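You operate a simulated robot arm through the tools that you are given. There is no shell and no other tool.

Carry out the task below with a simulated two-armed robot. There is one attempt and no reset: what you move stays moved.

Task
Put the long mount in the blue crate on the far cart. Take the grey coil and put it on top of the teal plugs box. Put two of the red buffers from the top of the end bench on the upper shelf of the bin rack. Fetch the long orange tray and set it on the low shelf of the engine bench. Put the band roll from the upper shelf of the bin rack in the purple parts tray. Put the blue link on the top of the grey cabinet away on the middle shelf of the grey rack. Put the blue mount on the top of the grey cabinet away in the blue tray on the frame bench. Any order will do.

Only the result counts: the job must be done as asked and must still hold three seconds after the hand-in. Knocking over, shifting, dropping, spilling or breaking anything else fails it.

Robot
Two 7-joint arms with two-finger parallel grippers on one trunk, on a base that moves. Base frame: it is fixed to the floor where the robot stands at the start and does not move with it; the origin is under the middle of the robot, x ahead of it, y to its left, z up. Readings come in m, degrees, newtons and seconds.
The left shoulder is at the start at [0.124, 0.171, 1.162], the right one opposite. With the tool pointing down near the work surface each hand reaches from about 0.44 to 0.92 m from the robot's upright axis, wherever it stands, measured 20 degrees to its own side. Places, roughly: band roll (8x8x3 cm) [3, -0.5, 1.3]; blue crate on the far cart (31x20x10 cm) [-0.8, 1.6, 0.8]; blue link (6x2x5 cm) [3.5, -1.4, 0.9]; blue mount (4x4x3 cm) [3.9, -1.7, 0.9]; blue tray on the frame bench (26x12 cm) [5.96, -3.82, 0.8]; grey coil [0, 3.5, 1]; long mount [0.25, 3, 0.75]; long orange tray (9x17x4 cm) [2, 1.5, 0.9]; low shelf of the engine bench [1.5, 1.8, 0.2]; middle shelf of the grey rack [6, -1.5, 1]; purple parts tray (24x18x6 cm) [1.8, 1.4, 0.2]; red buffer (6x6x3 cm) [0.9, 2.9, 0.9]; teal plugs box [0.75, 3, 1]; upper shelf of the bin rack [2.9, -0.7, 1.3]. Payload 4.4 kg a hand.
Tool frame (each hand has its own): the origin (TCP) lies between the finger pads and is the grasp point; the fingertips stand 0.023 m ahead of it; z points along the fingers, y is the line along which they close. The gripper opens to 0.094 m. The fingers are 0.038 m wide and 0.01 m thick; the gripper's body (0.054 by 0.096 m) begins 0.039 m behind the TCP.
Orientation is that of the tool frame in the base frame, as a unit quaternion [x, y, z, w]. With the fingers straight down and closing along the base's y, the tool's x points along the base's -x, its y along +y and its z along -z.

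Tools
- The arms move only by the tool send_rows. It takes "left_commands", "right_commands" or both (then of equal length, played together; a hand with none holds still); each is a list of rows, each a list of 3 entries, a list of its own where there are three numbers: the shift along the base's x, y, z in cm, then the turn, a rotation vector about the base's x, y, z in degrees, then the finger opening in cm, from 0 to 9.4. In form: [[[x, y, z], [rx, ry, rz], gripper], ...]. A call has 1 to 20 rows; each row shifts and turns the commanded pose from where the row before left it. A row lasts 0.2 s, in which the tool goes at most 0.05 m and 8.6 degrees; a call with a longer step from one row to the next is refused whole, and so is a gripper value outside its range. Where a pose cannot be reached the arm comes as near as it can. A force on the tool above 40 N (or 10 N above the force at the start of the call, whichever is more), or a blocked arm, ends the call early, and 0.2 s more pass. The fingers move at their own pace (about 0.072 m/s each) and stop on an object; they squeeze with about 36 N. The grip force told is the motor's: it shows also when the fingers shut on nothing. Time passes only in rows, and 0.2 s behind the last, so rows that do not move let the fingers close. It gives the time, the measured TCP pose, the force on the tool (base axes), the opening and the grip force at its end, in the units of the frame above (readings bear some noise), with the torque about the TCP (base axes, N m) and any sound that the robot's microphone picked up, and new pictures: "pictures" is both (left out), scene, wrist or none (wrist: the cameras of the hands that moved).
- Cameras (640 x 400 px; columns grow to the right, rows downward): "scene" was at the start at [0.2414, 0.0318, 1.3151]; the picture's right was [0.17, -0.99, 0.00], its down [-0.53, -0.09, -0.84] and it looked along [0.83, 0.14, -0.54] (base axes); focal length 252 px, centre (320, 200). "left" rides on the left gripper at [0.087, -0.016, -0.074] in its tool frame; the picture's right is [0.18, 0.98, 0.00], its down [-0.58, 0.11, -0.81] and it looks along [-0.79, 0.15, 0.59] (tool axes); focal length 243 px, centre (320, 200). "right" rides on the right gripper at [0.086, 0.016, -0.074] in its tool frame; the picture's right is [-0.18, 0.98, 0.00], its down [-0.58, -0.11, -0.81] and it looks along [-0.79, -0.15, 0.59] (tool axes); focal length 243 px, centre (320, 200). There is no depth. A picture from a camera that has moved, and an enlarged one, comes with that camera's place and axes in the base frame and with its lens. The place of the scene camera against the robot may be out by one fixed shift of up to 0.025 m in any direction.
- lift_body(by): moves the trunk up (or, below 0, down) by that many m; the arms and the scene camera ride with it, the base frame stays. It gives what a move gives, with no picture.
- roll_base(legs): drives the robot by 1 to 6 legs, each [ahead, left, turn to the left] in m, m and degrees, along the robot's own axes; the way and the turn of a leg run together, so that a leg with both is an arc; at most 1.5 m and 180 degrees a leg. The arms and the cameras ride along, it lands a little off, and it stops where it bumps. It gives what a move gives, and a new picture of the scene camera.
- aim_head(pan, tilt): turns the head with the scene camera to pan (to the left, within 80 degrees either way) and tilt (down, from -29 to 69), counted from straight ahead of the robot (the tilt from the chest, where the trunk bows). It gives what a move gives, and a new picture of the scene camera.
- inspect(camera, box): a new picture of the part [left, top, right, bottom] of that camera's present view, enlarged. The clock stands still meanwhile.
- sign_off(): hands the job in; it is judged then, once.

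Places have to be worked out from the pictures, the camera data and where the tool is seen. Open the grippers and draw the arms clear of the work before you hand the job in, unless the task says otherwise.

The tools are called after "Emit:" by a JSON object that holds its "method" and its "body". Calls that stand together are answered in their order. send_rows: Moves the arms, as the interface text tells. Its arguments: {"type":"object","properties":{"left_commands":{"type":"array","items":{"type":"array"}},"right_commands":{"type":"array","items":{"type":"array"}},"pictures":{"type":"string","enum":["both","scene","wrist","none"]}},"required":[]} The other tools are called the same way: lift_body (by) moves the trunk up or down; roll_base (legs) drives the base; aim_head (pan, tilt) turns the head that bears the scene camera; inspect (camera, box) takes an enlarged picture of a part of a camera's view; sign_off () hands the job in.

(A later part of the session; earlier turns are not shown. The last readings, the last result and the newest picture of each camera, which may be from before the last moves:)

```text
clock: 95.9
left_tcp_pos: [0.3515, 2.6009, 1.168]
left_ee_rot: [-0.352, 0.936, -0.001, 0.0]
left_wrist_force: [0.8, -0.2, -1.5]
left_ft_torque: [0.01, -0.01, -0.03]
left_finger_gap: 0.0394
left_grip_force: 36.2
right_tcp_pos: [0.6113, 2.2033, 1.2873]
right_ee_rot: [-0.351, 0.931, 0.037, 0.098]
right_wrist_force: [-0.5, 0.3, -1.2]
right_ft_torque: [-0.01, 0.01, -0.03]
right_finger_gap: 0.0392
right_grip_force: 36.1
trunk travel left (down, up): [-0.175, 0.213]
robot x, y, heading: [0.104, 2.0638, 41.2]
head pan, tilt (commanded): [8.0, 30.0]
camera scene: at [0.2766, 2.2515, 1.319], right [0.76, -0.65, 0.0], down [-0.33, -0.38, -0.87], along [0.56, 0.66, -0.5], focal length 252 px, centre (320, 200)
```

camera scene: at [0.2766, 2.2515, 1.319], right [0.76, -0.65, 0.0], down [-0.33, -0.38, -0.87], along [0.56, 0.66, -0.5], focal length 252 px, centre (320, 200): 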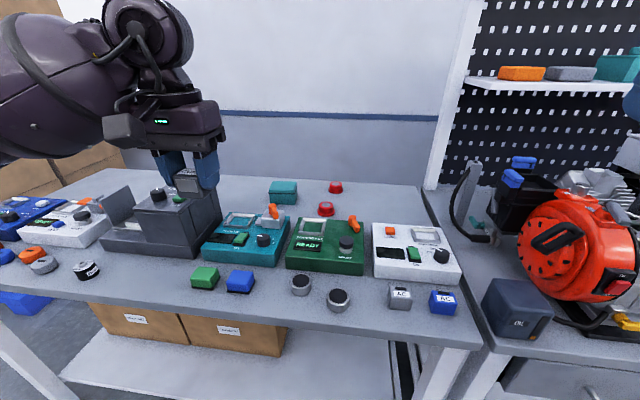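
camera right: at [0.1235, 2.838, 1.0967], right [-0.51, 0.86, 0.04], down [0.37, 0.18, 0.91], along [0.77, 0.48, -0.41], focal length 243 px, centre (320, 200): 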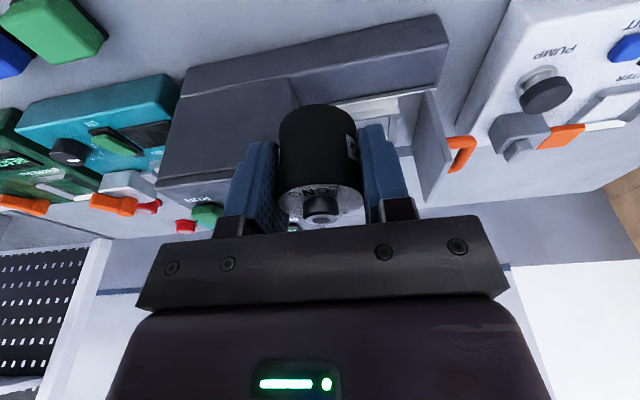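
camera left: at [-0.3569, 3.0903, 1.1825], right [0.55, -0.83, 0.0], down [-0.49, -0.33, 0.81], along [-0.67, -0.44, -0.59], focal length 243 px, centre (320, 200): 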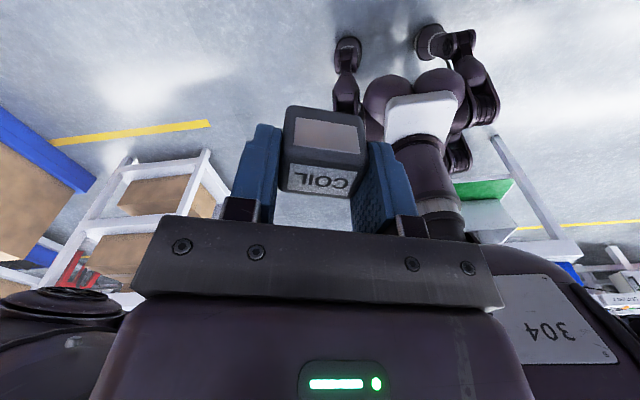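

Clear so far. I go the last 0.16 m ahead.

Emit:
{"method": "roll_base", "body": {"legs": [[0.16, 0, 0]]}}

Emit:
{"method": "inspect", "body": {"camera": "left", "box": [0, 0, 640, 400]}}

Emit:
{"method": "inspect", "body": {"camera": "scene", "box": [220, 140, 380, 240]}}

```text
clock: 97.3
left_tcp_pos: [0.4716, 2.7062, 1.167]
left_ee_rot: [-0.353, 0.936, 0.0, 0.0]
left_wrist_force: [1.0, 0.4, -0.9]
left_ft_torque: [0.0, 0.0, -0.01]
left_finger_gap: 0.0393
left_grip_force: 35.8
right_tcp_pos: [0.7307, 2.31, 1.2893]
right_ee_rot: [-0.351, 0.93, 0.037, 0.098]
right_wrist_force: [0.8, -0.2, -0.9]
right_ft_torque: [0.04, 0.02, 0.0]
right_finger_gap: 0.0388
right_grip_force: 35.9
trunk travel left (down, up): [-0.175, 0.213]
robot x, y, heading: [0.2199, 2.1715, 41.4]
head pan, tilt (commanded): [8.0, 30.0]
camera scene: at [0.396, 2.3571, 1.319], right [0.76, -0.65, 0.0], down [-0.33, -0.38, -0.87], along [0.56, 0.66, -0.5], focal length 252 px, centre (320, 200)
```

scene: 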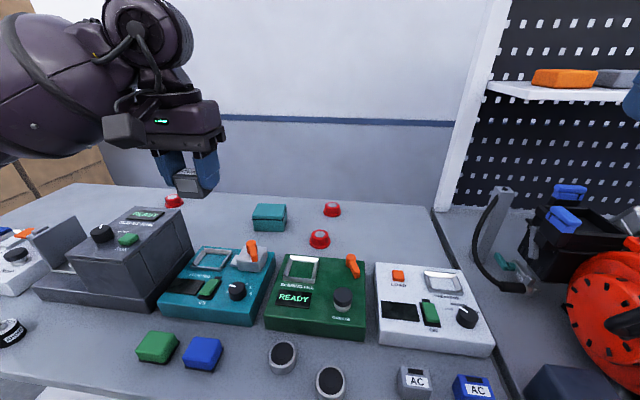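

```text
1.00 times, centred on (320, 200) of left (not enlarged: the box is as wide or as high as the picture)
camera zoom: at [0.4176, 2.6374, 1.2414], right [-0.79, 0.62, 0.0], down [0.36, 0.47, 0.81], along [0.5, 0.64, -0.59], focal length 243 px, centre (320, 200)
```

zoom: 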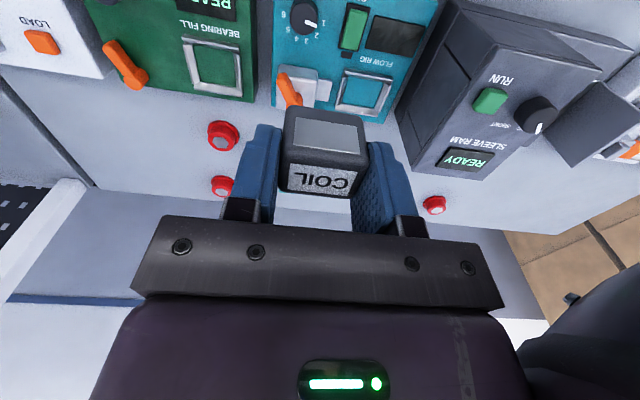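

```text
4.00 times, centred on (300, 190) of scene
camera zoom: at [0.396, 2.3571, 1.319], right [0.76, -0.65, 0.0], down [-0.33, -0.38, -0.87], along [0.56, 0.66, -0.5], focal length 1010 px, centre (400, 240)
```

zoom: 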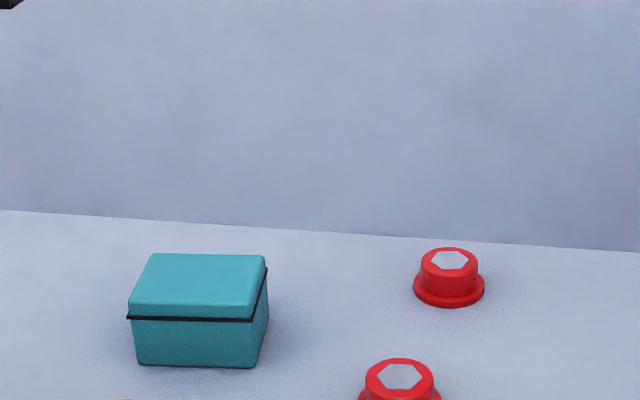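

The teal box top is about z 0.906 and its centre near [0.71, 2.96], but scene and wrist estimates differ by some cm, so I calibrate the scene camera against my left fingers, whose pose I know.

Emit:
{"method": "inspect", "body": {"camera": "scene", "box": [140, 130, 252, 200]}}

Emit:
{"method": "inspect", "body": {"camera": "left", "box": [160, 90, 320, 210]}}

```text
5.71 times, centred on (196, 165) of scene
camera zoom: at [0.396, 2.3571, 1.319], right [0.76, -0.65, 0.0], down [-0.33, -0.38, -0.87], along [0.56, 0.66, -0.5], focal length 1442 px, centre (1029, 400)
```

zoom: 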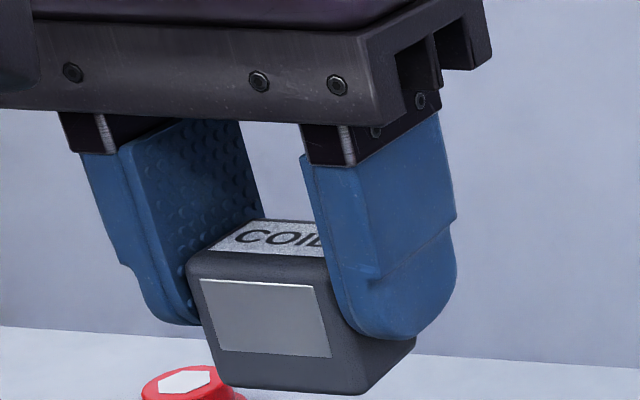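

```text
3.33 times, centred on (240, 150) of left
camera zoom: at [0.4176, 2.6374, 1.2414], right [-0.79, 0.62, 0.0], down [0.36, 0.47, 0.81], along [0.5, 0.64, -0.59], focal length 809 px, centre (587, 367)
```

zoom: 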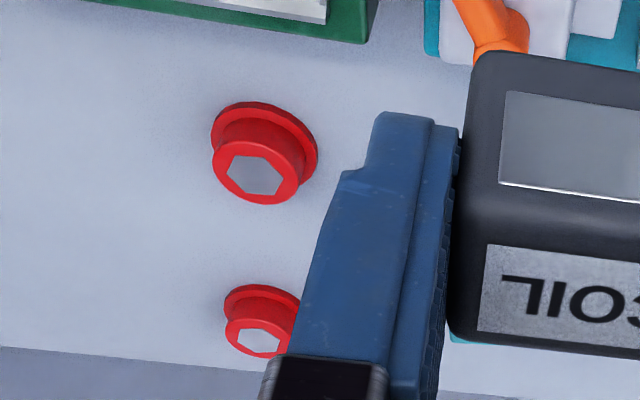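

With the corrected camera (about 1.6 cm right, 1.2 cm lower), the teal box centre comes to about [0.706, 2.927], top 0.904. I move the left hand with the coil toward it, staying high.

Emit:
{"method": "send_rows", "body": {"left_commands": [[[3.3, 3.15, 0], [0, 0, 0], 0], [[3.3, 3.15, 0], [0, 0, 0], 0], [[3.3, 3.15, -1], [0, 0, 0], 0], [[3.3, 3.15, -1.5], [0, 0, 0], 0], [[3.3, 3.15, -1.5], [0, 0, 0], 0], [[3.3, 3.15, -1.5], [0, 0, 0], 0], [[0, 0, -3], [0, 0, 0], 0]], "pictures": "both"}}

```text
clock: 98.9
left_tcp_pos: [0.6676, 2.8963, 1.0817]
left_ee_rot: [-0.354, 0.935, 0.001, 0.001]
left_wrist_force: [0.0, 0.7, -1.3]
left_ft_torque: [-0.01, -0.02, -0.03]
left_finger_gap: 0.0397
left_grip_force: 35.8
right_tcp_pos: [0.7297, 2.3111, 1.2886]
right_ee_rot: [-0.351, 0.93, 0.036, 0.099]
right_wrist_force: [0.6, -1.2, -0.1]
right_ft_torque: [-0.02, 0.0, -0.01]
right_finger_gap: 0.0391
right_grip_force: 36.1
trunk travel left (down, up): [-0.175, 0.213]
robot x, y, heading: [0.2214, 2.1724, 41.7]
head pan, tilt (commanded): [8.0, 30.0]
camera scene: at [0.3952, 2.3579, 1.3188], right [0.76, -0.65, 0.0], down [-0.33, -0.38, -0.87], along [0.56, 0.66, -0.5], focal length 252 px, centre (320, 200)
camera left: at [0.6144, 2.8277, 1.1554], right [-0.79, 0.62, 0.0], down [0.36, 0.47, 0.81], along [0.5, 0.64, -0.59], focal length 243 px, centre (320, 200)
```

scene: 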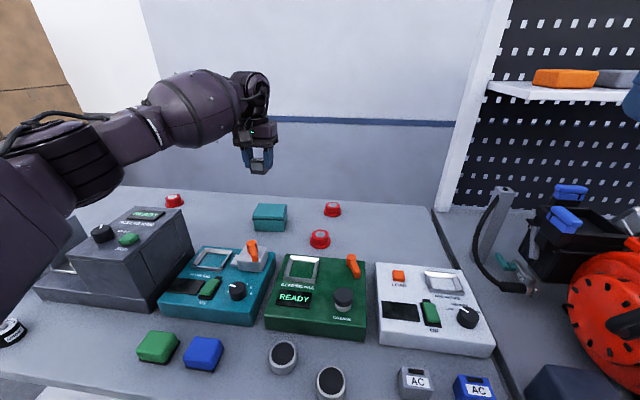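
left: 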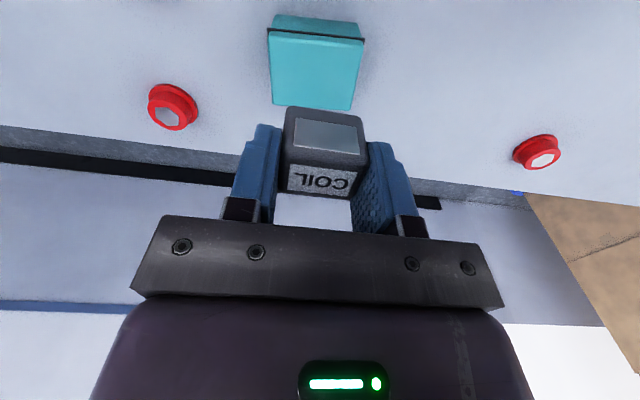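

The wrist view places the box-lid centre at about [0.694, 2.920]. I move over it and descend to just above the lid.

Emit:
{"method": "send_rows", "body": {"left_commands": [[[2.6, 2.4, 0], [0, 0, 0], 0], [[0, 0, -3], [0, 0, 0], 0], [[0, 0, -3], [0, 0, 0], 0], [[0, 0, -3], [0, 0, 0], 0], [[0, 0, -2], [0, 0, 0], 0], [[0, 0, 0], [0, 0, 0], 0]], "pictures": "both"}}

Emit:
{"method": "inspect", "body": {"camera": "scene", "box": [220, 130, 340, 240]}}

```text
clock: 100.3
left_tcp_pos: [0.6946, 2.9192, 0.9723]
left_ee_rot: [-0.353, 0.936, 0.001, 0.001]
left_wrist_force: [-0.2, 0.4, -0.7]
left_ft_torque: [0.01, -0.02, -0.02]
left_finger_gap: 0.0397
left_grip_force: 36.0
right_tcp_pos: [0.7299, 2.3082, 1.289]
right_ee_rot: [-0.352, 0.93, 0.038, 0.099]
right_wrist_force: [-0.5, 0.4, -1.0]
right_ft_torque: [0.0, 0.0, -0.02]
right_finger_gap: 0.0388
right_grip_force: 35.7
trunk travel left (down, up): [-0.175, 0.213]
robot x, y, heading: [0.22, 2.1697, 41.2]
head pan, tilt (commanded): [8.0, 30.0]
camera scene: at [0.3954, 2.3567, 1.3191], right [0.76, -0.65, 0.0], down [-0.33, -0.38, -0.87], along [0.56, 0.66, -0.5], focal length 252 px, centre (320, 200)
camera left: at [0.6407, 2.85, 1.0468], right [-0.79, 0.62, 0.0], down [0.36, 0.47, 0.81], along [0.5, 0.64, -0.59], focal length 243 px, centre (320, 200)
```

scene: 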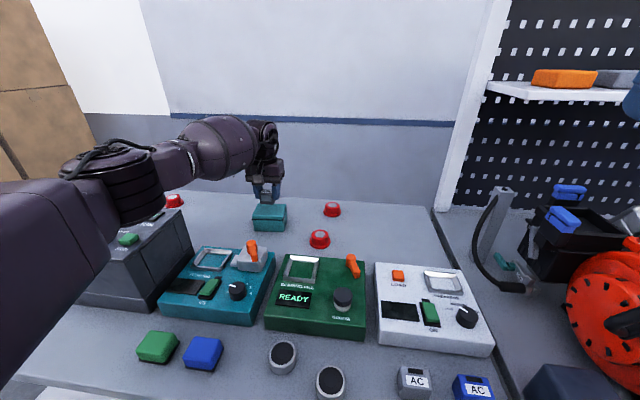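
left: 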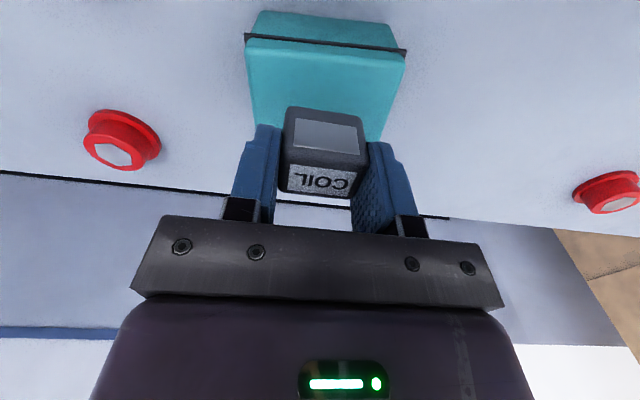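

```text
3.64 times, centred on (280, 185) of scene
camera zoom: at [0.3954, 2.3567, 1.3191], right [0.76, -0.65, 0.0], down [-0.33, -0.38, -0.87], along [0.56, 0.66, -0.5], focal length 918 px, centre (466, 254)
```

zoom: 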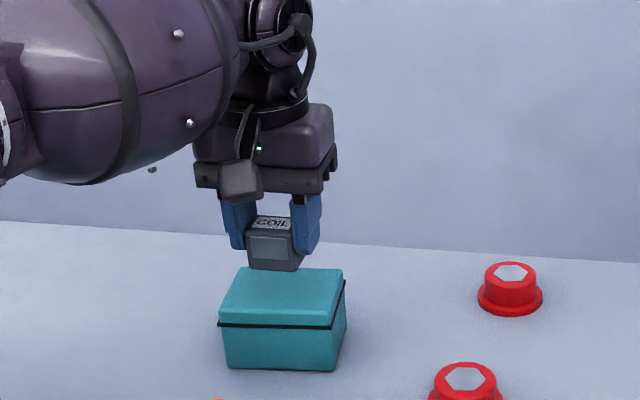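

The coil hangs just above the lid, slightly toward its rear. I shift 7 mm toward me and lower in small steps until touching.

Emit:
{"method": "send_rows", "body": {"left_commands": [[[-0.5, -0.45, -1], [0, 0, 0], 0], [[0, 0, -0.6], [0, 0, 0], 0], [[0, 0, -0.4], [0, 0, 0], 0], [[0, 0, -0.3], [0, 0, 0], 0], [[0, 0, -0.2], [0, 0, 0], 0]], "pictures": "wrist"}}

Emit:
{"method": "inspect", "body": {"camera": "scene", "box": [240, 170, 320, 240]}}

```text
clock: 101.5
left_tcp_pos: [0.6908, 2.9139, 0.946]
left_ee_rot: [-0.354, 0.935, 0.0, 0.0]
left_wrist_force: [-0.4, 0.4, -0.6]
left_ft_torque: [0.02, 0.02, 0.01]
left_finger_gap: 0.0396
left_grip_force: 35.8
right_tcp_pos: [0.7303, 2.3093, 1.2873]
right_ee_rot: [-0.352, 0.93, 0.037, 0.098]
right_wrist_force: [0.1, -0.3, -0.5]
right_ft_torque: [0.01, 0.02, 0.01]
right_finger_gap: 0.0387
right_grip_force: 36.7
trunk travel left (down, up): [-0.175, 0.213]
robot x, y, heading: [0.2229, 2.1682, 41.7]
head pan, tilt (commanded): [8.0, 30.0]
camera left: at [0.6361, 2.8454, 1.0212], right [-0.79, 0.62, 0.0], down [0.36, 0.47, 0.81], along [0.5, 0.64, -0.59], focal length 243 px, centre (320, 200)
```

left: 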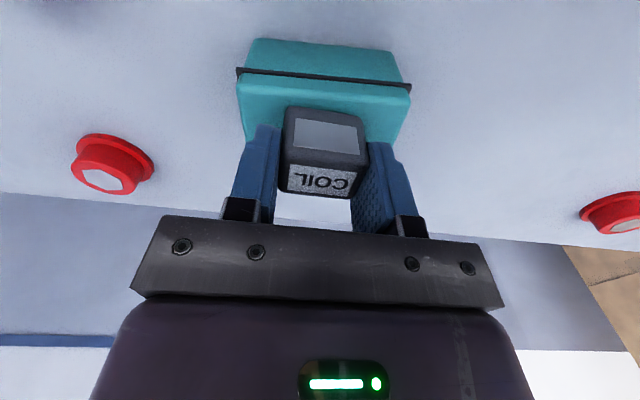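

```text
5.71 times, centred on (280, 205) of scene
camera zoom: at [0.3956, 2.3569, 1.319], right [0.76, -0.65, 0.0], down [-0.33, -0.38, -0.87], along [0.56, 0.66, -0.5], focal length 1442 px, centre (549, 171)
```

zoom: 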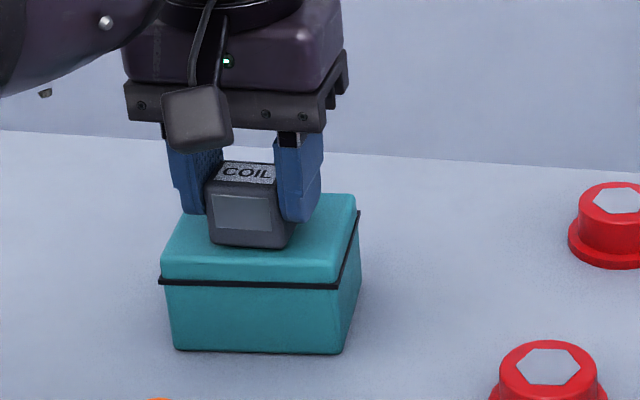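

No contact yet; I continue down in 2 mm steps.

Emit:
{"method": "send_rows", "body": {"left_commands": [[[0, 0, -0.2], [0, 0, 0], 0], [[0, 0, -0.2], [0, 0, 0], 0], [[0, 0, 0], [0, 0, 0], 0]], "pictures": "none"}}

```text
clock: 102.3
left_tcp_pos: [0.6897, 2.9137, 0.9466]
left_ee_rot: [-0.354, 0.935, 0.001, 0.002]
left_wrist_force: [-0.3, 0.9, 6.7]
left_ft_torque: [0.04, 0.09, -0.03]
left_finger_gap: 0.0395
left_grip_force: 36.4
right_tcp_pos: [0.7295, 2.3075, 1.2889]
right_ee_rot: [-0.352, 0.93, 0.038, 0.098]
right_wrist_force: [-0.4, 0.1, -0.4]
right_ft_torque: [0.02, 0.01, -0.03]
right_finger_gap: 0.0389
right_grip_force: 35.9
trunk travel left (down, up): [-0.175, 0.213]
robot x, y, heading: [0.2224, 2.1702, 41.4]
head pan, tilt (commanded): [8.0, 30.0]
```

The coil rests on the lid (6.7 N). I ease 2 mm, open the fingers and rise straight up.

Emit:
{"method": "send_rows", "body": {"left_commands": [[[0, 0, 0.2], [0, 0, 0], 0], [[0, 0, 0], [0, 0, 0], 4.6], [[0, 0, 0], [0, 0, 0], 6], [[0, 0, 0], [0, 0, 0], 7], [[0, 0, 0], [0, 0, 0], 7], [[0, 0, 1], [0, 0, 0], 7], [[0, 0, 3], [0, 0, 0], 7], [[0, 0, 4], [0, 0, 0], 7], [[0, 0, 4], [0, 0, 0], 7]], "pictures": "both"}}

Emit:
{"method": "inspect", "body": {"camera": "scene", "box": [220, 150, 360, 250]}}

```text
clock: 104.3
left_tcp_pos: [0.6897, 2.9137, 1.069]
left_ee_rot: [-0.353, 0.936, 0.0, 0.001]
left_wrist_force: [0.2, 0.4, 0.9]
left_ft_torque: [0.01, 0.0, 0.02]
left_finger_gap: 0.0701
left_grip_force: 0.1
right_tcp_pos: [0.7298, 2.3083, 1.2889]
right_ee_rot: [-0.351, 0.93, 0.037, 0.099]
right_wrist_force: [-0.6, -0.5, -1.4]
right_ft_torque: [0.02, 0.01, 0.04]
right_finger_gap: 0.0392
right_grip_force: 35.9
trunk travel left (down, up): [-0.175, 0.213]
robot x, y, heading: [0.2237, 2.1691, 41.2]
head pan, tilt (commanded): [8.0, 30.0]
camera scene: at [0.395, 2.3558, 1.3194], right [0.76, -0.65, 0.0], down [-0.33, -0.38, -0.87], along [0.56, 0.66, -0.5], focal length 252 px, centre (320, 200)
camera left: at [0.6356, 2.8446, 1.1427], right [-0.79, 0.62, 0.0], down [0.36, 0.46, 0.81], along [0.5, 0.64, -0.59], focal length 243 px, centre (320, 200)
```

scene: 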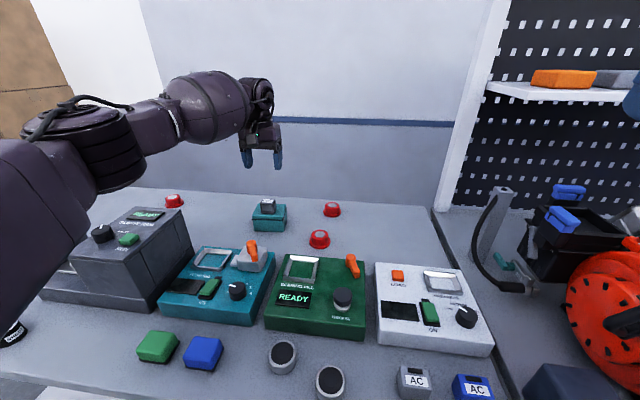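
left: 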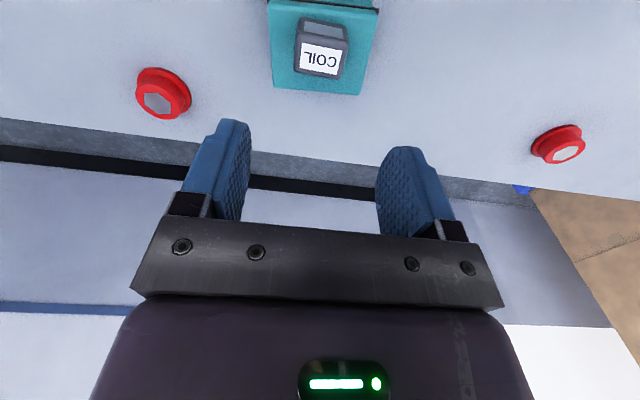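

```text
4.00 times, centred on (290, 200) of scene
camera zoom: at [0.395, 2.3558, 1.3194], right [0.76, -0.65, 0.0], down [-0.33, -0.38, -0.87], along [0.56, 0.66, -0.5], focal length 1010 px, centre (440, 200)
```

zoom: 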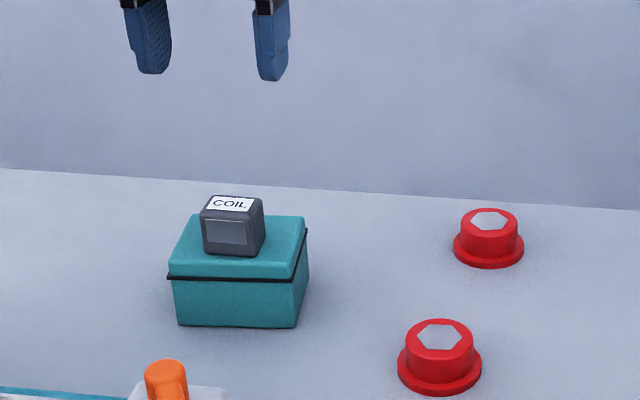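

The coil sits well on the teal box. My left hand is free, so I move it over the nearer red buffer (about [0.757, 2.760]) and check with the wrist camera.

Emit:
{"method": "send_rows", "body": {"left_commands": [[[1.7, -3.8, 0], [0, 0, 0], 7], [[1.7, -3.8, 0], [0, 0, 0], 7], [[1.7, -3.8, 0], [0, 0, 0], 7], [[1.6, -3.8, 0], [0, 0, 0], 7], [[0, 0, -4], [0, 0, 0], 7], [[0, 0, -3], [0, 0, 0], 7]], "pictures": "both"}}

```text
clock: 105.7
left_tcp_pos: [0.757, 2.7627, 0.9944]
left_ee_rot: [-0.353, 0.936, 0.001, 0.001]
left_wrist_force: [0.3, -0.6, 0.3]
left_ft_torque: [-0.02, 0.0, 0.01]
left_finger_gap: 0.0702
left_grip_force: 0.2
right_tcp_pos: [0.7305, 2.3082, 1.2873]
right_ee_rot: [-0.352, 0.93, 0.037, 0.098]
right_wrist_force: [0.4, -0.6, -1.4]
right_ft_torque: [0.0, 0.02, -0.03]
right_finger_gap: 0.0388
right_grip_force: 36.3
trunk travel left (down, up): [-0.175, 0.213]
robot x, y, heading: [0.2205, 2.1691, 41.6]
head pan, tilt (commanded): [8.0, 30.0]
camera scene: at [0.3959, 2.3567, 1.3189], right [0.76, -0.65, 0.0], down [-0.33, -0.38, -0.87], along [0.56, 0.66, -0.5], focal length 252 px, centre (320, 200)
camera left: at [0.7028, 2.693, 1.0678], right [-0.79, 0.62, 0.0], down [0.36, 0.47, 0.81], along [0.5, 0.64, -0.59], focal length 243 px, centre (320, 200)
```

scene: 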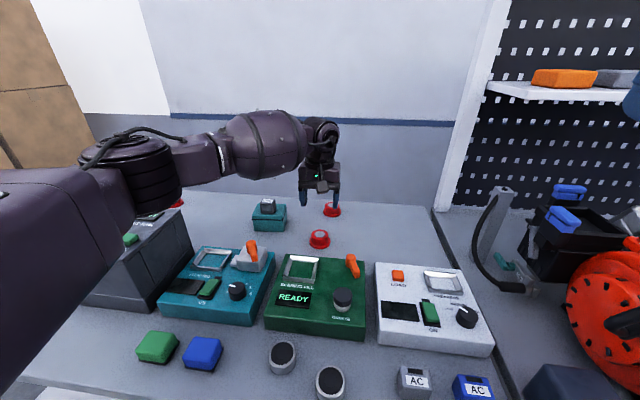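
left: 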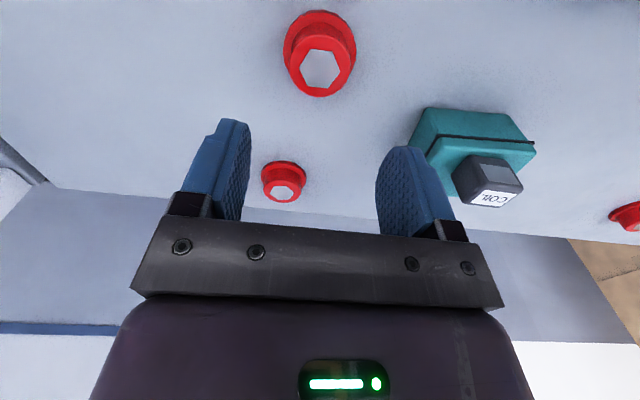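

The buffer is right below the TCP. I descend to z≈0.886 (tips above the flange), close and lift slowly.

Emit:
{"method": "send_rows", "body": {"left_commands": [[[0, 0, -4], [0, 0, 0], 7], [[0, 0, -4], [0, 0, 0], 7], [[0, 0, -1.5], [0, 0, 0], 7], [[0, 0, -0.8], [0, 0, 0], 7], [[0, 0, -0.5], [0, 0, 0], 7], [[0, 0, 0], [0, 0, 0], 0], [[0, 0, 0], [0, 0, 0], 0], [[0, 0, 0], [0, 0, 0], 0], [[0, 0, 0], [0, 0, 0], 0]], "pictures": "wrist"}}

```text
clock: 107.7
left_tcp_pos: [0.756, 2.7624, 0.8862]
left_ee_rot: [-0.353, 0.935, 0.001, 0.001]
left_wrist_force: [0.4, -0.3, -0.4]
left_ft_torque: [0.0, -0.03, 0.06]
left_finger_gap: 0.0458
left_grip_force: 35.8
right_tcp_pos: [0.73, 2.3095, 1.2876]
right_ee_rot: [-0.352, 0.93, 0.037, 0.099]
right_wrist_force: [-0.4, 0.2, -0.7]
right_ft_torque: [0.0, -0.04, 0.03]
right_finger_gap: 0.0391
right_grip_force: 36.2
trunk travel left (down, up): [-0.175, 0.213]
robot x, y, heading: [0.2221, 2.1708, 41.1]
head pan, tilt (commanded): [8.0, 30.0]
camera left: at [0.7028, 2.6935, 0.9607], right [-0.79, 0.62, 0.0], down [0.36, 0.47, 0.81], along [0.5, 0.64, -0.59], focal length 243 px, centre (320, 200)
```

left: 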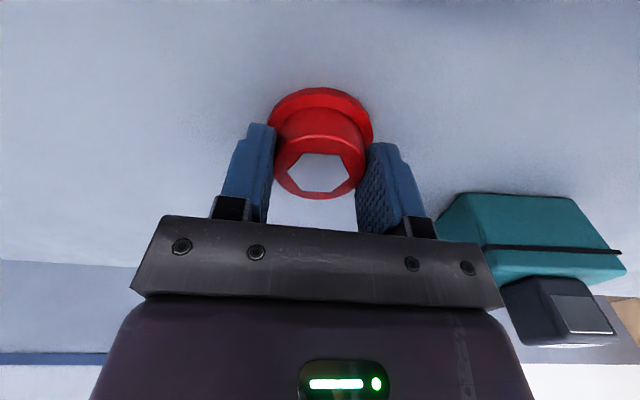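

The fingers hold the buffer's upper cylinder (gap 4.6 cm). I lift slowly.

Emit:
{"method": "send_rows", "body": {"left_commands": [[[0, 0, 0.5], [0, 0, 0], 0], [[0, 0, 0.5], [0, 0, 0], 0], [[0, 0, 0.8], [0, 0, 0], 0], [[0, 0, 1], [0, 0, 0], 0], [[0, 0, 2], [0, 0, 0], 0], [[0, 0, 2], [0, 0, 0], 0], [[0, 0, 2.5], [0, 0, 0], 0], [[0, 0, 2.5], [0, 0, 0], 0], [[0, 0, 2.5], [0, 0, 0], 0], [[0, 0, 2.5], [0, 0, 0], 0]], "pictures": "wrist"}}

```text
clock: 109.9
left_tcp_pos: [0.7565, 2.7636, 1.0551]
left_ee_rot: [-0.354, 0.935, 0.001, 0.001]
left_wrist_force: [-0.7, 0.2, -0.2]
left_ft_torque: [0.01, 0.0, 0.01]
left_finger_gap: 0.0456
left_grip_force: 36.1
right_tcp_pos: [0.7306, 2.3096, 1.2886]
right_ee_rot: [-0.351, 0.93, 0.037, 0.099]
right_wrist_force: [0.2, 0.0, 0.0]
right_ft_torque: [-0.01, -0.02, 0.01]
right_finger_gap: 0.039
right_grip_force: 35.8
trunk travel left (down, up): [-0.175, 0.213]
robot x, y, heading: [0.2211, 2.167, 41.3]
head pan, tilt (commanded): [8.0, 30.0]
camera left: at [0.7027, 2.6929, 1.1306], right [-0.79, 0.62, 0.0], down [0.36, 0.46, 0.81], along [0.5, 0.64, -0.59], focal length 243 px, centre (320, 200)
```

left: 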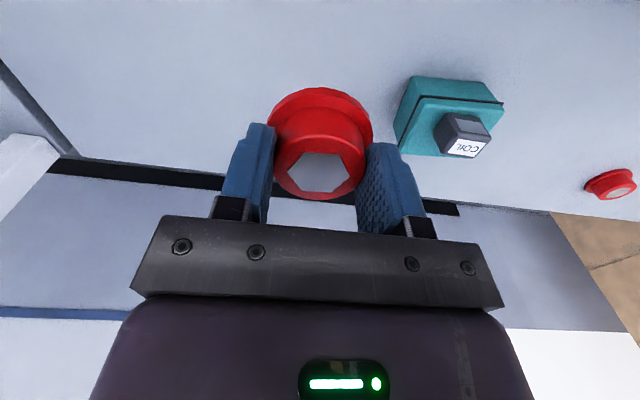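

The buffer is held. I draw the left hand back and up to its travel place, then back the robot away from the bench.

Emit:
{"method": "send_rows", "body": {"left_commands": [[[0, 0, 4], [0, 0, 0], 0], [[-2, -1.2, 3], [0, 0, 0], 0], [[-3.6, -1.4, 2], [0, 0, 0], 0], [[-3.6, -1.4, 1], [0, 0, 0], 0], [[-3.6, -1.4, 0], [0, 0, 0], 0], [[-3.6, -1.4, 0], [0, 0, 0], 0], [[-3.6, -1.4, 0], [0, 0, 0], 0], [[-3.6, -1.2, 0], [0, 0, 0], 0], [[-3.6, -0.8, 0], [0, 0, 0], 0]], "pictures": "none"}}

Emit:
{"method": "roll_base", "body": {"legs": [[-0.5, 0, 0]]}}

Emit:
{"method": "aim_head", "body": {"pan": 75, "tilt": 25}}

```text
clock: 111.9
left_tcp_pos: [0.4821, 2.6614, 1.1564]
left_ee_rot: [-0.354, 0.935, 0.001, 0.001]
left_wrist_force: [0.5, 0.0, -0.4]
left_ft_torque: [0.02, 0.02, -0.02]
left_finger_gap: 0.0454
left_grip_force: 35.7
right_tcp_pos: [0.7288, 2.3095, 1.2893]
right_ee_rot: [-0.352, 0.93, 0.037, 0.099]
right_wrist_force: [0.1, 0.3, -0.7]
right_ft_torque: [0.01, 0.01, 0.01]
right_finger_gap: 0.039
right_grip_force: 36.1
trunk travel left (down, up): [-0.175, 0.213]
robot x, y, heading: [0.2223, 2.1682, 41.2]
head pan, tilt (commanded): [8.0, 30.0]
```

```text
clock: 114.8
left_tcp_pos: [0.1119, 2.3348, 1.1551]
left_ee_rot: [-0.354, 0.935, 0.001, 0.001]
left_wrist_force: [0.0, 0.4, 0.3]
left_ft_torque: [-0.01, 0.02, 0.0]
left_finger_gap: 0.0456
left_grip_force: 36.0
right_tcp_pos: [0.3588, 1.9839, 1.2885]
right_ee_rot: [-0.352, 0.93, 0.037, 0.098]
right_wrist_force: [-0.5, -0.3, -0.3]
right_ft_torque: [0.02, -0.02, -0.02]
right_finger_gap: 0.039
right_grip_force: 36.4
trunk travel left (down, up): [-0.175, 0.213]
robot x, y, heading: [-0.1524, 1.843, 41.5]
head pan, tilt (commanded): [8.0, 30.0]
camera scene: at [0.0252, 2.0304, 1.319], right [0.76, -0.65, 0.0], down [-0.32, -0.38, -0.87], along [0.56, 0.66, -0.5], focal length 252 px, centre (320, 200)
```

scene: 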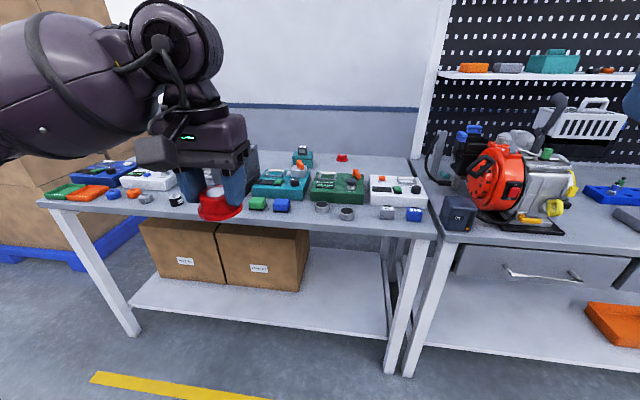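

```text
clock: 116.2
left_tcp_pos: [0.1141, 2.3362, 1.155]
left_ee_rot: [-0.354, 0.935, 0.001, 0.0]
left_wrist_force: [0.4, 0.6, 0.4]
left_ft_torque: [0.0, 0.04, 0.01]
left_finger_gap: 0.0458
left_grip_force: 35.8
right_tcp_pos: [0.3609, 1.9834, 1.2884]
right_ee_rot: [-0.353, 0.93, 0.038, 0.098]
right_wrist_force: [-0.2, 0.5, -1.3]
right_ft_torque: [-0.01, -0.01, -0.01]
right_finger_gap: 0.039
right_grip_force: 35.7
trunk travel left (down, up): [-0.175, 0.213]
robot x, y, heading: [-0.1475, 1.8476, 41.7]
head pan, tilt (commanded): [75.0, 25.0]
camera scene: at [-0.0743, 2.0443, 1.327], right [0.9, 0.45, 0.0], down [0.19, -0.38, -0.91], along [-0.4, 0.81, -0.42], focal length 252 px, centre (320, 200)
```

scene: 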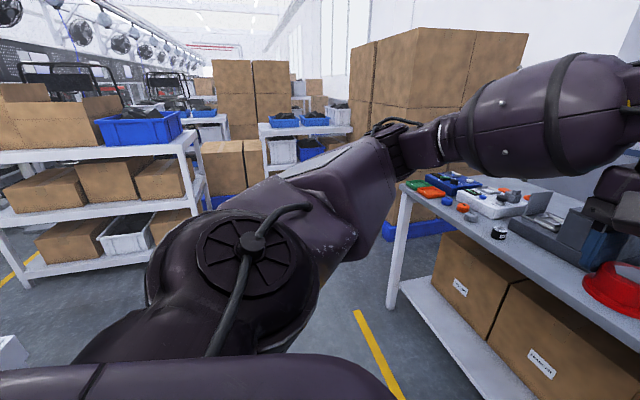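

I step forward a bit to the middle of the aisle and turn left about 159° to face the blue crate on the cart behind me.

Emit:
{"method": "roll_base", "body": {"legs": [[0.2, 0, 0], [0, 0, 90], [0, 0, 69]]}}

Emit:
{"method": "aim_head", "body": {"pan": 0, "tilt": 28}}

```text
clock: 124.7
left_tcp_pos: [-0.4179, 1.6091, 1.1546]
left_ee_rot: [0.984, 0.18, 0.0, 0.0]
left_wrist_force: [-0.3, 0.6, -0.1]
left_ft_torque: [0.04, 0.0, 0.03]
left_finger_gap: 0.0455
left_grip_force: 36.2
right_tcp_pos: [-0.5224, 2.0263, 1.288]
right_ee_rot: [0.978, 0.18, -0.102, 0.018]
right_wrist_force: [-0.2, 1.1, -1.4]
right_ft_torque: [0.03, -0.01, -0.02]
right_finger_gap: 0.0389
right_grip_force: 35.9
trunk travel left (down, up): [-0.175, 0.213]
robot x, y, heading: [0.001, 1.9781, -159.3]
head pan, tilt (commanded): [75.0, 25.0]
camera scene: at [-0.1313, 1.8471, 1.327], right [-0.99, -0.1, 0.0], down [-0.04, 0.42, -0.91], along [0.09, -0.9, -0.42], focal length 252 px, centre (320, 200)
```

scene: 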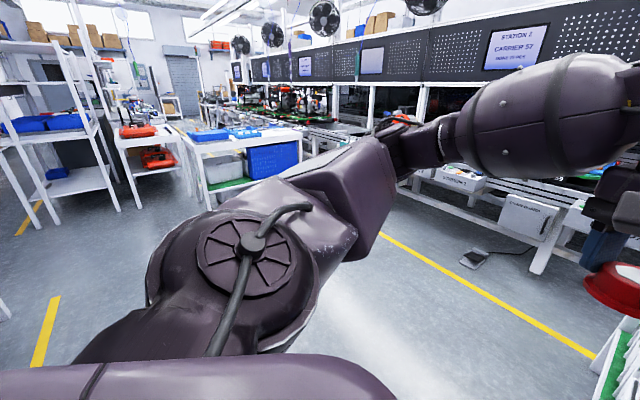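

```text
clock: 126.1
left_tcp_pos: [-0.4176, 1.6091, 1.1559]
left_ee_rot: [0.984, 0.18, 0.0, 0.0]
left_wrist_force: [0.1, -0.3, -1.0]
left_ft_torque: [0.0, 0.0, 0.0]
left_finger_gap: 0.0455
left_grip_force: 35.8
right_tcp_pos: [-0.5232, 2.0257, 1.2883]
right_ee_rot: [0.978, 0.179, -0.103, 0.019]
right_wrist_force: [-0.4, 0.1, -2.3]
right_ft_torque: [-0.04, 0.0, -0.01]
right_finger_gap: 0.0389
right_grip_force: 36.5
trunk travel left (down, up): [-0.175, 0.213]
robot x, y, heading: [-0.0037, 1.9762, -158.9]
head pan, tilt (commanded): [0.0, 28.0]
camera scene: at [-0.2259, 1.9066, 1.3222], right [-0.35, 0.93, 0.0], down [0.44, 0.17, -0.88], along [-0.83, -0.31, -0.47], focal length 252 px, centre (320, 200)
```

scene: 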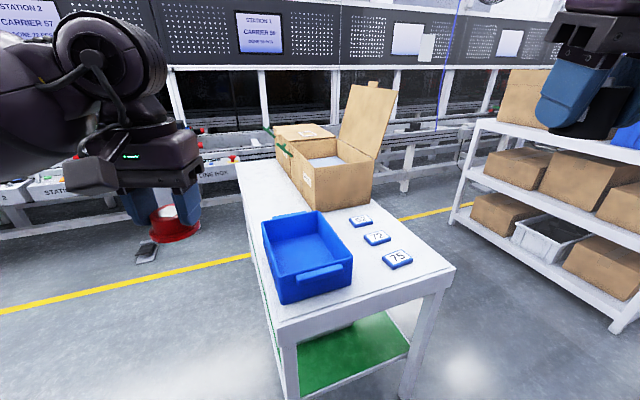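

The blue crate is straight ahead at about [-0.76, 1.67], empty and open. I shift 0.2 m left and a bit ahead to bring it in front of the right hand.

Emit:
{"method": "roll_base", "body": {"legs": [[0.05, 0.2, 0]]}}

Emit:
{"method": "inspect", "body": {"camera": "scene", "box": [280, 160, 520, 310]}}

Emit:
{"method": "inspect", "body": {"camera": "right", "box": [0, 0, 640, 400]}}

```text
clock: 128.5
left_tcp_pos: [-0.391, 1.4032, 1.1557]
left_ee_rot: [0.983, 0.182, -0.001, 0.0]
left_wrist_force: [0.1, 0.2, -1.3]
left_ft_torque: [-0.02, -0.02, 0.01]
left_finger_gap: 0.0454
left_grip_force: 36.2
right_tcp_pos: [-0.4996, 1.8193, 1.2887]
right_ee_rot: [0.978, 0.18, -0.102, 0.019]
right_wrist_force: [-0.6, -0.8, -0.9]
right_ft_torque: [0.01, -0.02, 0.01]
right_finger_gap: 0.0389
right_grip_force: 36.4
trunk travel left (down, up): [-0.175, 0.213]
robot x, y, heading: [0.0287, 1.7702, -159.4]
head pan, tilt (commanded): [0.0, 28.0]
camera scene: at [-0.2008, 1.7003, 1.3222], right [-0.36, 0.93, 0.0], down [0.44, 0.17, -0.88], along [-0.82, -0.31, -0.47], focal length 252 px, centre (320, 200)
```

scene: 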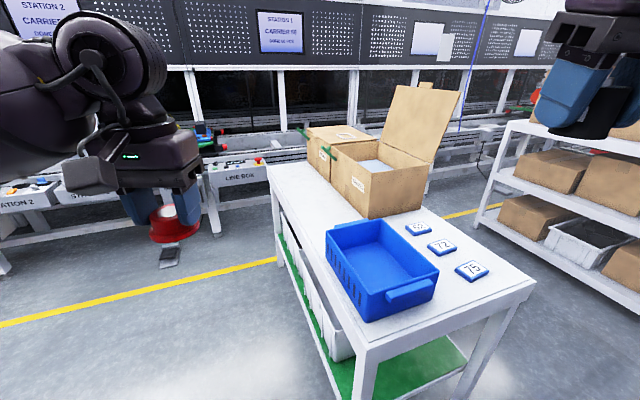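

```text
2.67 times, centred on (400, 235) of scene
camera zoom: at [-0.2008, 1.7003, 1.3222], right [-0.36, 0.93, 0.0], down [0.44, 0.17, -0.88], along [-0.82, -0.31, -0.47], focal length 673 px, centre (107, 107)
```

zoom: 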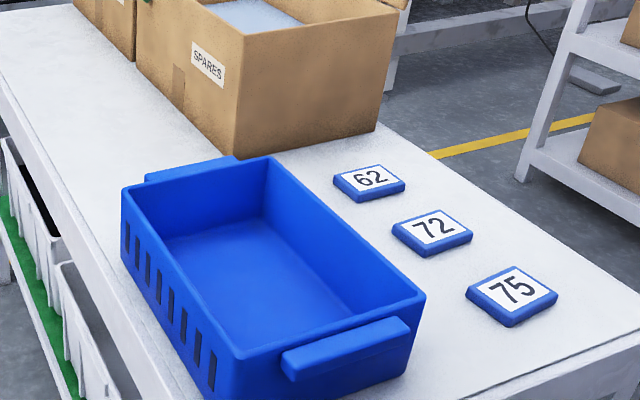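

```text
1.00 times, centred on (320, 200) of right (not enlarged: the box is as wide or as high as the picture)
camera zoom: at [-0.3987, 1.8383, 1.3441], right [0.18, -0.98, 0.04], down [-0.41, -0.04, 0.91], along [-0.89, -0.18, -0.41], focal length 243 px, centre (320, 200)
```

zoom: 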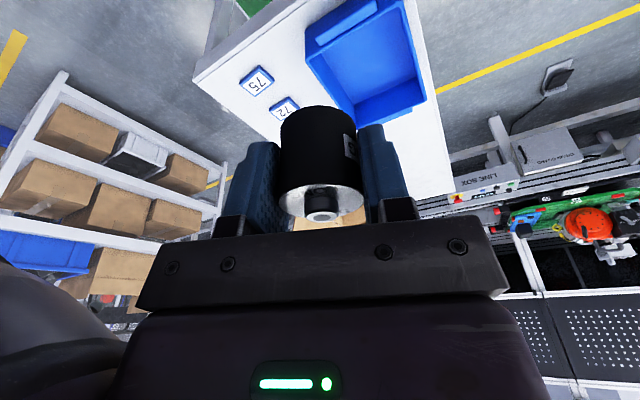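

The crate is empty, its centre near [-0.765, 1.668]. I bring the right hand with the mount over it, keeping height.

Emit:
{"method": "send_rows", "body": {"right_commands": [[[-3.8, -2.1, -1.5], [0, 0, 0], 0], [[-3.8, -2.1, -2], [0, 0, 0], 0], [[-3.8, -2.1, -2], [0, 0, 0], 0], [[-3.8, -2.1, -2], [0, 0, 0], 0], [[-3.8, -2.1, -2], [0, 0, 0], 0], [[-3.8, -2.1, -2], [0, 0, 0], 0], [[-3.0, -1.9, -2], [0, 0, 0], 0], [[0, 0, -4], [0, 0, 0], 0]], "pictures": "both"}}

```text
clock: 130.3
left_tcp_pos: [-0.393, 1.4021, 1.1547]
left_ee_rot: [0.983, 0.182, 0.0, 0.0]
left_wrist_force: [0.0, -0.6, -0.7]
left_ft_torque: [-0.03, 0.0, 0.0]
left_finger_gap: 0.0455
left_grip_force: 35.8
right_tcp_pos: [-0.7584, 1.6749, 1.1116]
right_ee_rot: [0.978, 0.18, -0.103, 0.019]
right_wrist_force: [0.3, 1.0, -1.4]
right_ft_torque: [-0.01, 0.02, 0.03]
right_finger_gap: 0.039
right_grip_force: 36.0
trunk travel left (down, up): [-0.175, 0.213]
robot x, y, heading: [0.0282, 1.7709, -159.2]
head pan, tilt (commanded): [0.0, 28.0]
camera scene: at [-0.202, 1.7012, 1.3219], right [-0.36, 0.93, 0.0], down [0.44, 0.17, -0.88], along [-0.82, -0.31, -0.47], focal length 252 px, centre (320, 200)
camera right: at [-0.6581, 1.6949, 1.1681], right [0.18, -0.98, 0.04], down [-0.41, -0.04, 0.91], along [-0.89, -0.18, -0.41], focal length 243 px, centre (320, 200)
```

scene: 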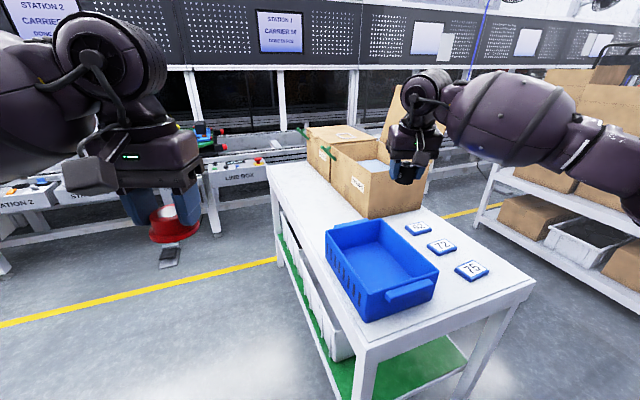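
right: 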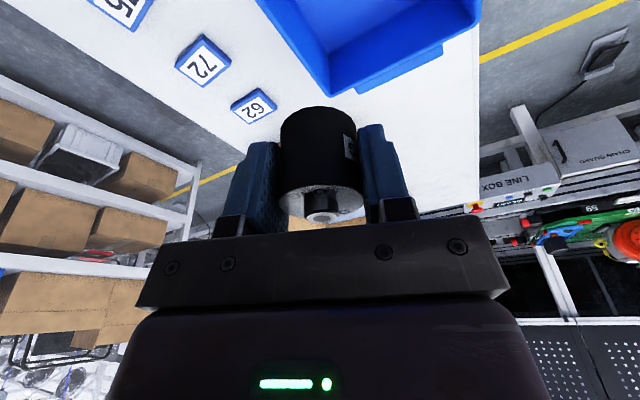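

The crate's centre comes out near [-0.775, 1.655]. I shift slightly and descend to z≈0.96, then check from the scene camera.

Emit:
{"method": "send_rows", "body": {"right_commands": [[[-1.5, -2, -3], [0, 0, 0], 0], [[0, 0, -4], [0, 0, 0], 0], [[0, 0, -4], [0, 0, 0], 0], [[0, 0, -4], [0, 0, 0], 0]], "pictures": "both"}}

Emit:
{"method": "inspect", "body": {"camera": "scene", "box": [300, 150, 480, 330]}}

```text
clock: 131.3
left_tcp_pos: [-0.3923, 1.4036, 1.1552]
left_ee_rot: [0.983, 0.182, 0.0, 0.0]
left_wrist_force: [-0.8, 0.1, -0.9]
left_ft_torque: [0.0, 0.02, 0.02]
left_finger_gap: 0.0454
left_grip_force: 36.1
right_tcp_pos: [-0.7728, 1.6539, 0.9625]
right_ee_rot: [0.978, 0.18, -0.103, 0.019]
right_wrist_force: [0.3, -0.5, -0.7]
right_ft_torque: [-0.02, 0.0, 0.03]
right_finger_gap: 0.039
right_grip_force: 35.6
trunk travel left (down, up): [-0.175, 0.213]
robot x, y, heading: [0.026, 1.77, -159.0]
head pan, tilt (commanded): [0.0, 28.0]
camera scene: at [-0.2019, 1.7006, 1.3218], right [-0.36, 0.93, 0.0], down [0.44, 0.17, -0.88], along [-0.82, -0.31, -0.47], focal length 252 px, centre (320, 200)
camera right: at [-0.6729, 1.6742, 1.0177], right [0.18, -0.98, 0.04], down [-0.41, -0.04, 0.91], along [-0.89, -0.18, -0.41], focal length 243 px, centre (320, 200)
```

scene: 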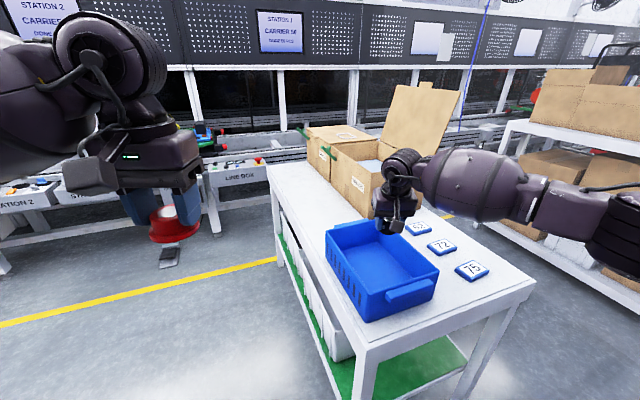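
right: 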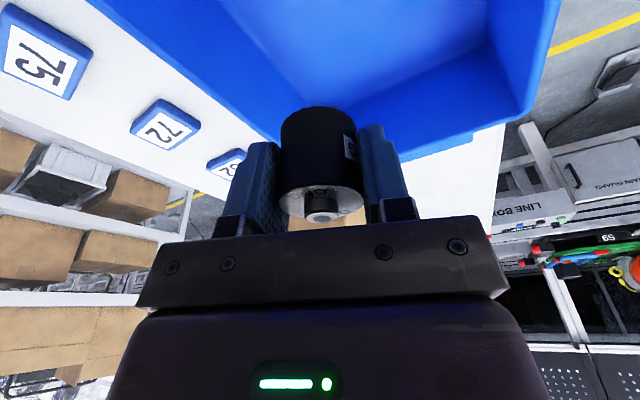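

```text
2.22 times, centred on (390, 240) of scene
camera zoom: at [-0.2019, 1.7006, 1.3218], right [-0.36, 0.93, 0.0], down [0.44, 0.17, -0.88], along [-0.82, -0.31, -0.47], focal length 561 px, centre (164, 111)
```

zoom: 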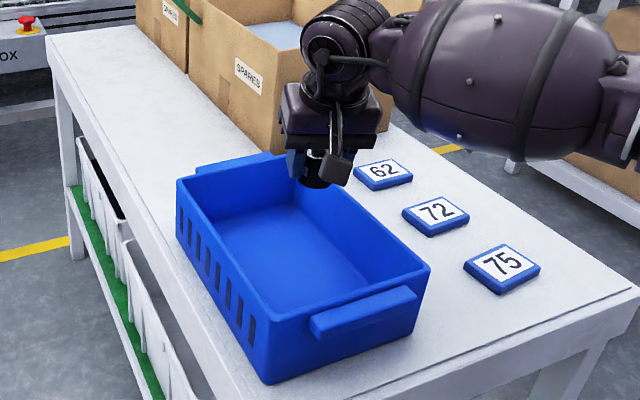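

The projection of the TCP onto the crate floor falls near the floor's middle. I descend into the crate, the last part in small steps.

Emit:
{"method": "send_rows", "body": {"right_commands": [[[0, 0, -3], [0, 0, 0], 0], [[0, 0, -3], [0, 0, 0], 0], [[0, 0, -3], [0, 0, 0], 0], [[0, 0, -1.5], [0, 0, 0], 0], [[0, 0, -0.8], [0, 0, 0], 0], [[0, 0, -0.5], [0, 0, 0], 0], [[0, 0, -0.5], [0, 0, 0], 0]], "pictures": "both"}}

Emit:
{"method": "inspect", "body": {"camera": "scene", "box": [300, 190, 460, 330]}}

```text
clock: 132.9
left_tcp_pos: [-0.3918, 1.4029, 1.1555]
left_ee_rot: [0.983, 0.181, 0.0, 0.0]
left_wrist_force: [0.6, 1.0, -0.5]
left_ft_torque: [-0.01, -0.01, -0.05]
left_finger_gap: 0.0457
left_grip_force: 36.4
right_tcp_pos: [-0.7714, 1.654, 0.8399]
right_ee_rot: [0.978, 0.18, -0.103, 0.018]
right_wrist_force: [-1.2, -0.3, -1.9]
right_ft_torque: [0.01, 0.02, 0.01]
right_finger_gap: 0.039
right_grip_force: 36.0
trunk travel left (down, up): [-0.175, 0.213]
robot x, y, heading: [0.0268, 1.7717, -159.1]
head pan, tilt (commanded): [0.0, 28.0]
camera scene: at [-0.201, 1.7006, 1.3221], right [-0.36, 0.93, 0.0], down [0.44, 0.17, -0.88], along [-0.82, -0.31, -0.47], focal length 252 px, centre (320, 200)
camera right: at [-0.6721, 1.6738, 0.8958], right [0.18, -0.98, 0.04], down [-0.41, -0.04, 0.91], along [-0.89, -0.18, -0.41], focal length 243 px, centre (320, 200)
```

scene: 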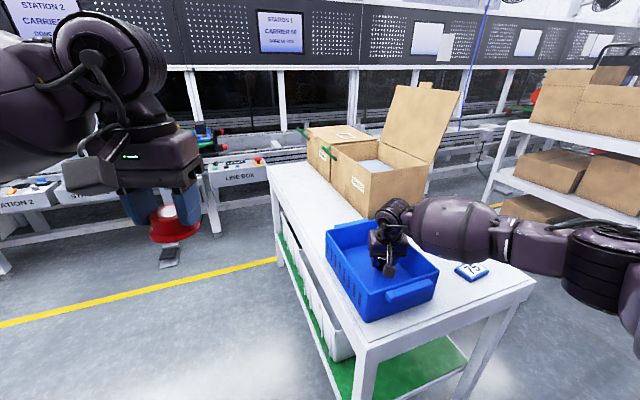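
right: 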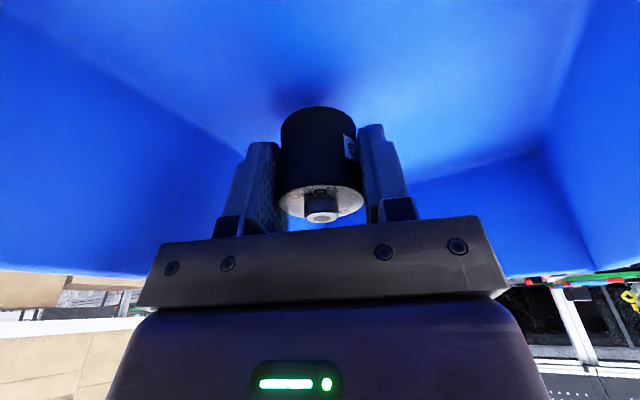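

```text
2.86 times, centred on (380, 260) of scene
camera zoom: at [-0.201, 1.7006, 1.3221], right [-0.36, 0.93, 0.0], down [0.44, 0.17, -0.88], along [-0.82, -0.31, -0.47], focal length 721 px, centre (149, 29)
```

zoom: 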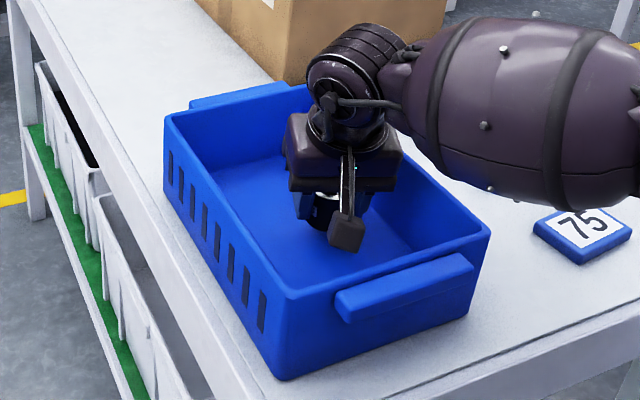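

The mount is inside, close to the floor (its shadow is near). I lower in 3 mm steps until it touches.

Emit:
{"method": "send_rows", "body": {"right_commands": [[[0, 0, -0.4], [0, 0, 0], 0], [[0, 0, -0.4], [0, 0, 0], 0], [[0, 0, -0.3], [0, 0, 0], 0], [[0, 0, -0.3], [0, 0, 0], 0], [[0, 0, -0.3], [0, 0, 0], 0]], "pictures": "none"}}

```text
clock: 134.1
left_tcp_pos: [-0.3914, 1.4037, 1.1557]
left_ee_rot: [0.983, 0.181, 0.001, 0.0]
left_wrist_force: [-0.3, -0.6, -0.6]
left_ft_torque: [0.01, 0.04, -0.01]
left_finger_gap: 0.0457
left_grip_force: 35.7
right_tcp_pos: [-0.7729, 1.6535, 0.8232]
right_ee_rot: [0.978, 0.18, -0.103, 0.019]
right_wrist_force: [0.5, 0.7, -1.5]
right_ft_torque: [-0.01, 0.01, -0.03]
right_finger_gap: 0.0389
right_grip_force: 35.8
trunk travel left (down, up): [-0.175, 0.213]
robot x, y, heading: [0.0246, 1.7702, -159.1]
head pan, tilt (commanded): [0.0, 28.0]
```

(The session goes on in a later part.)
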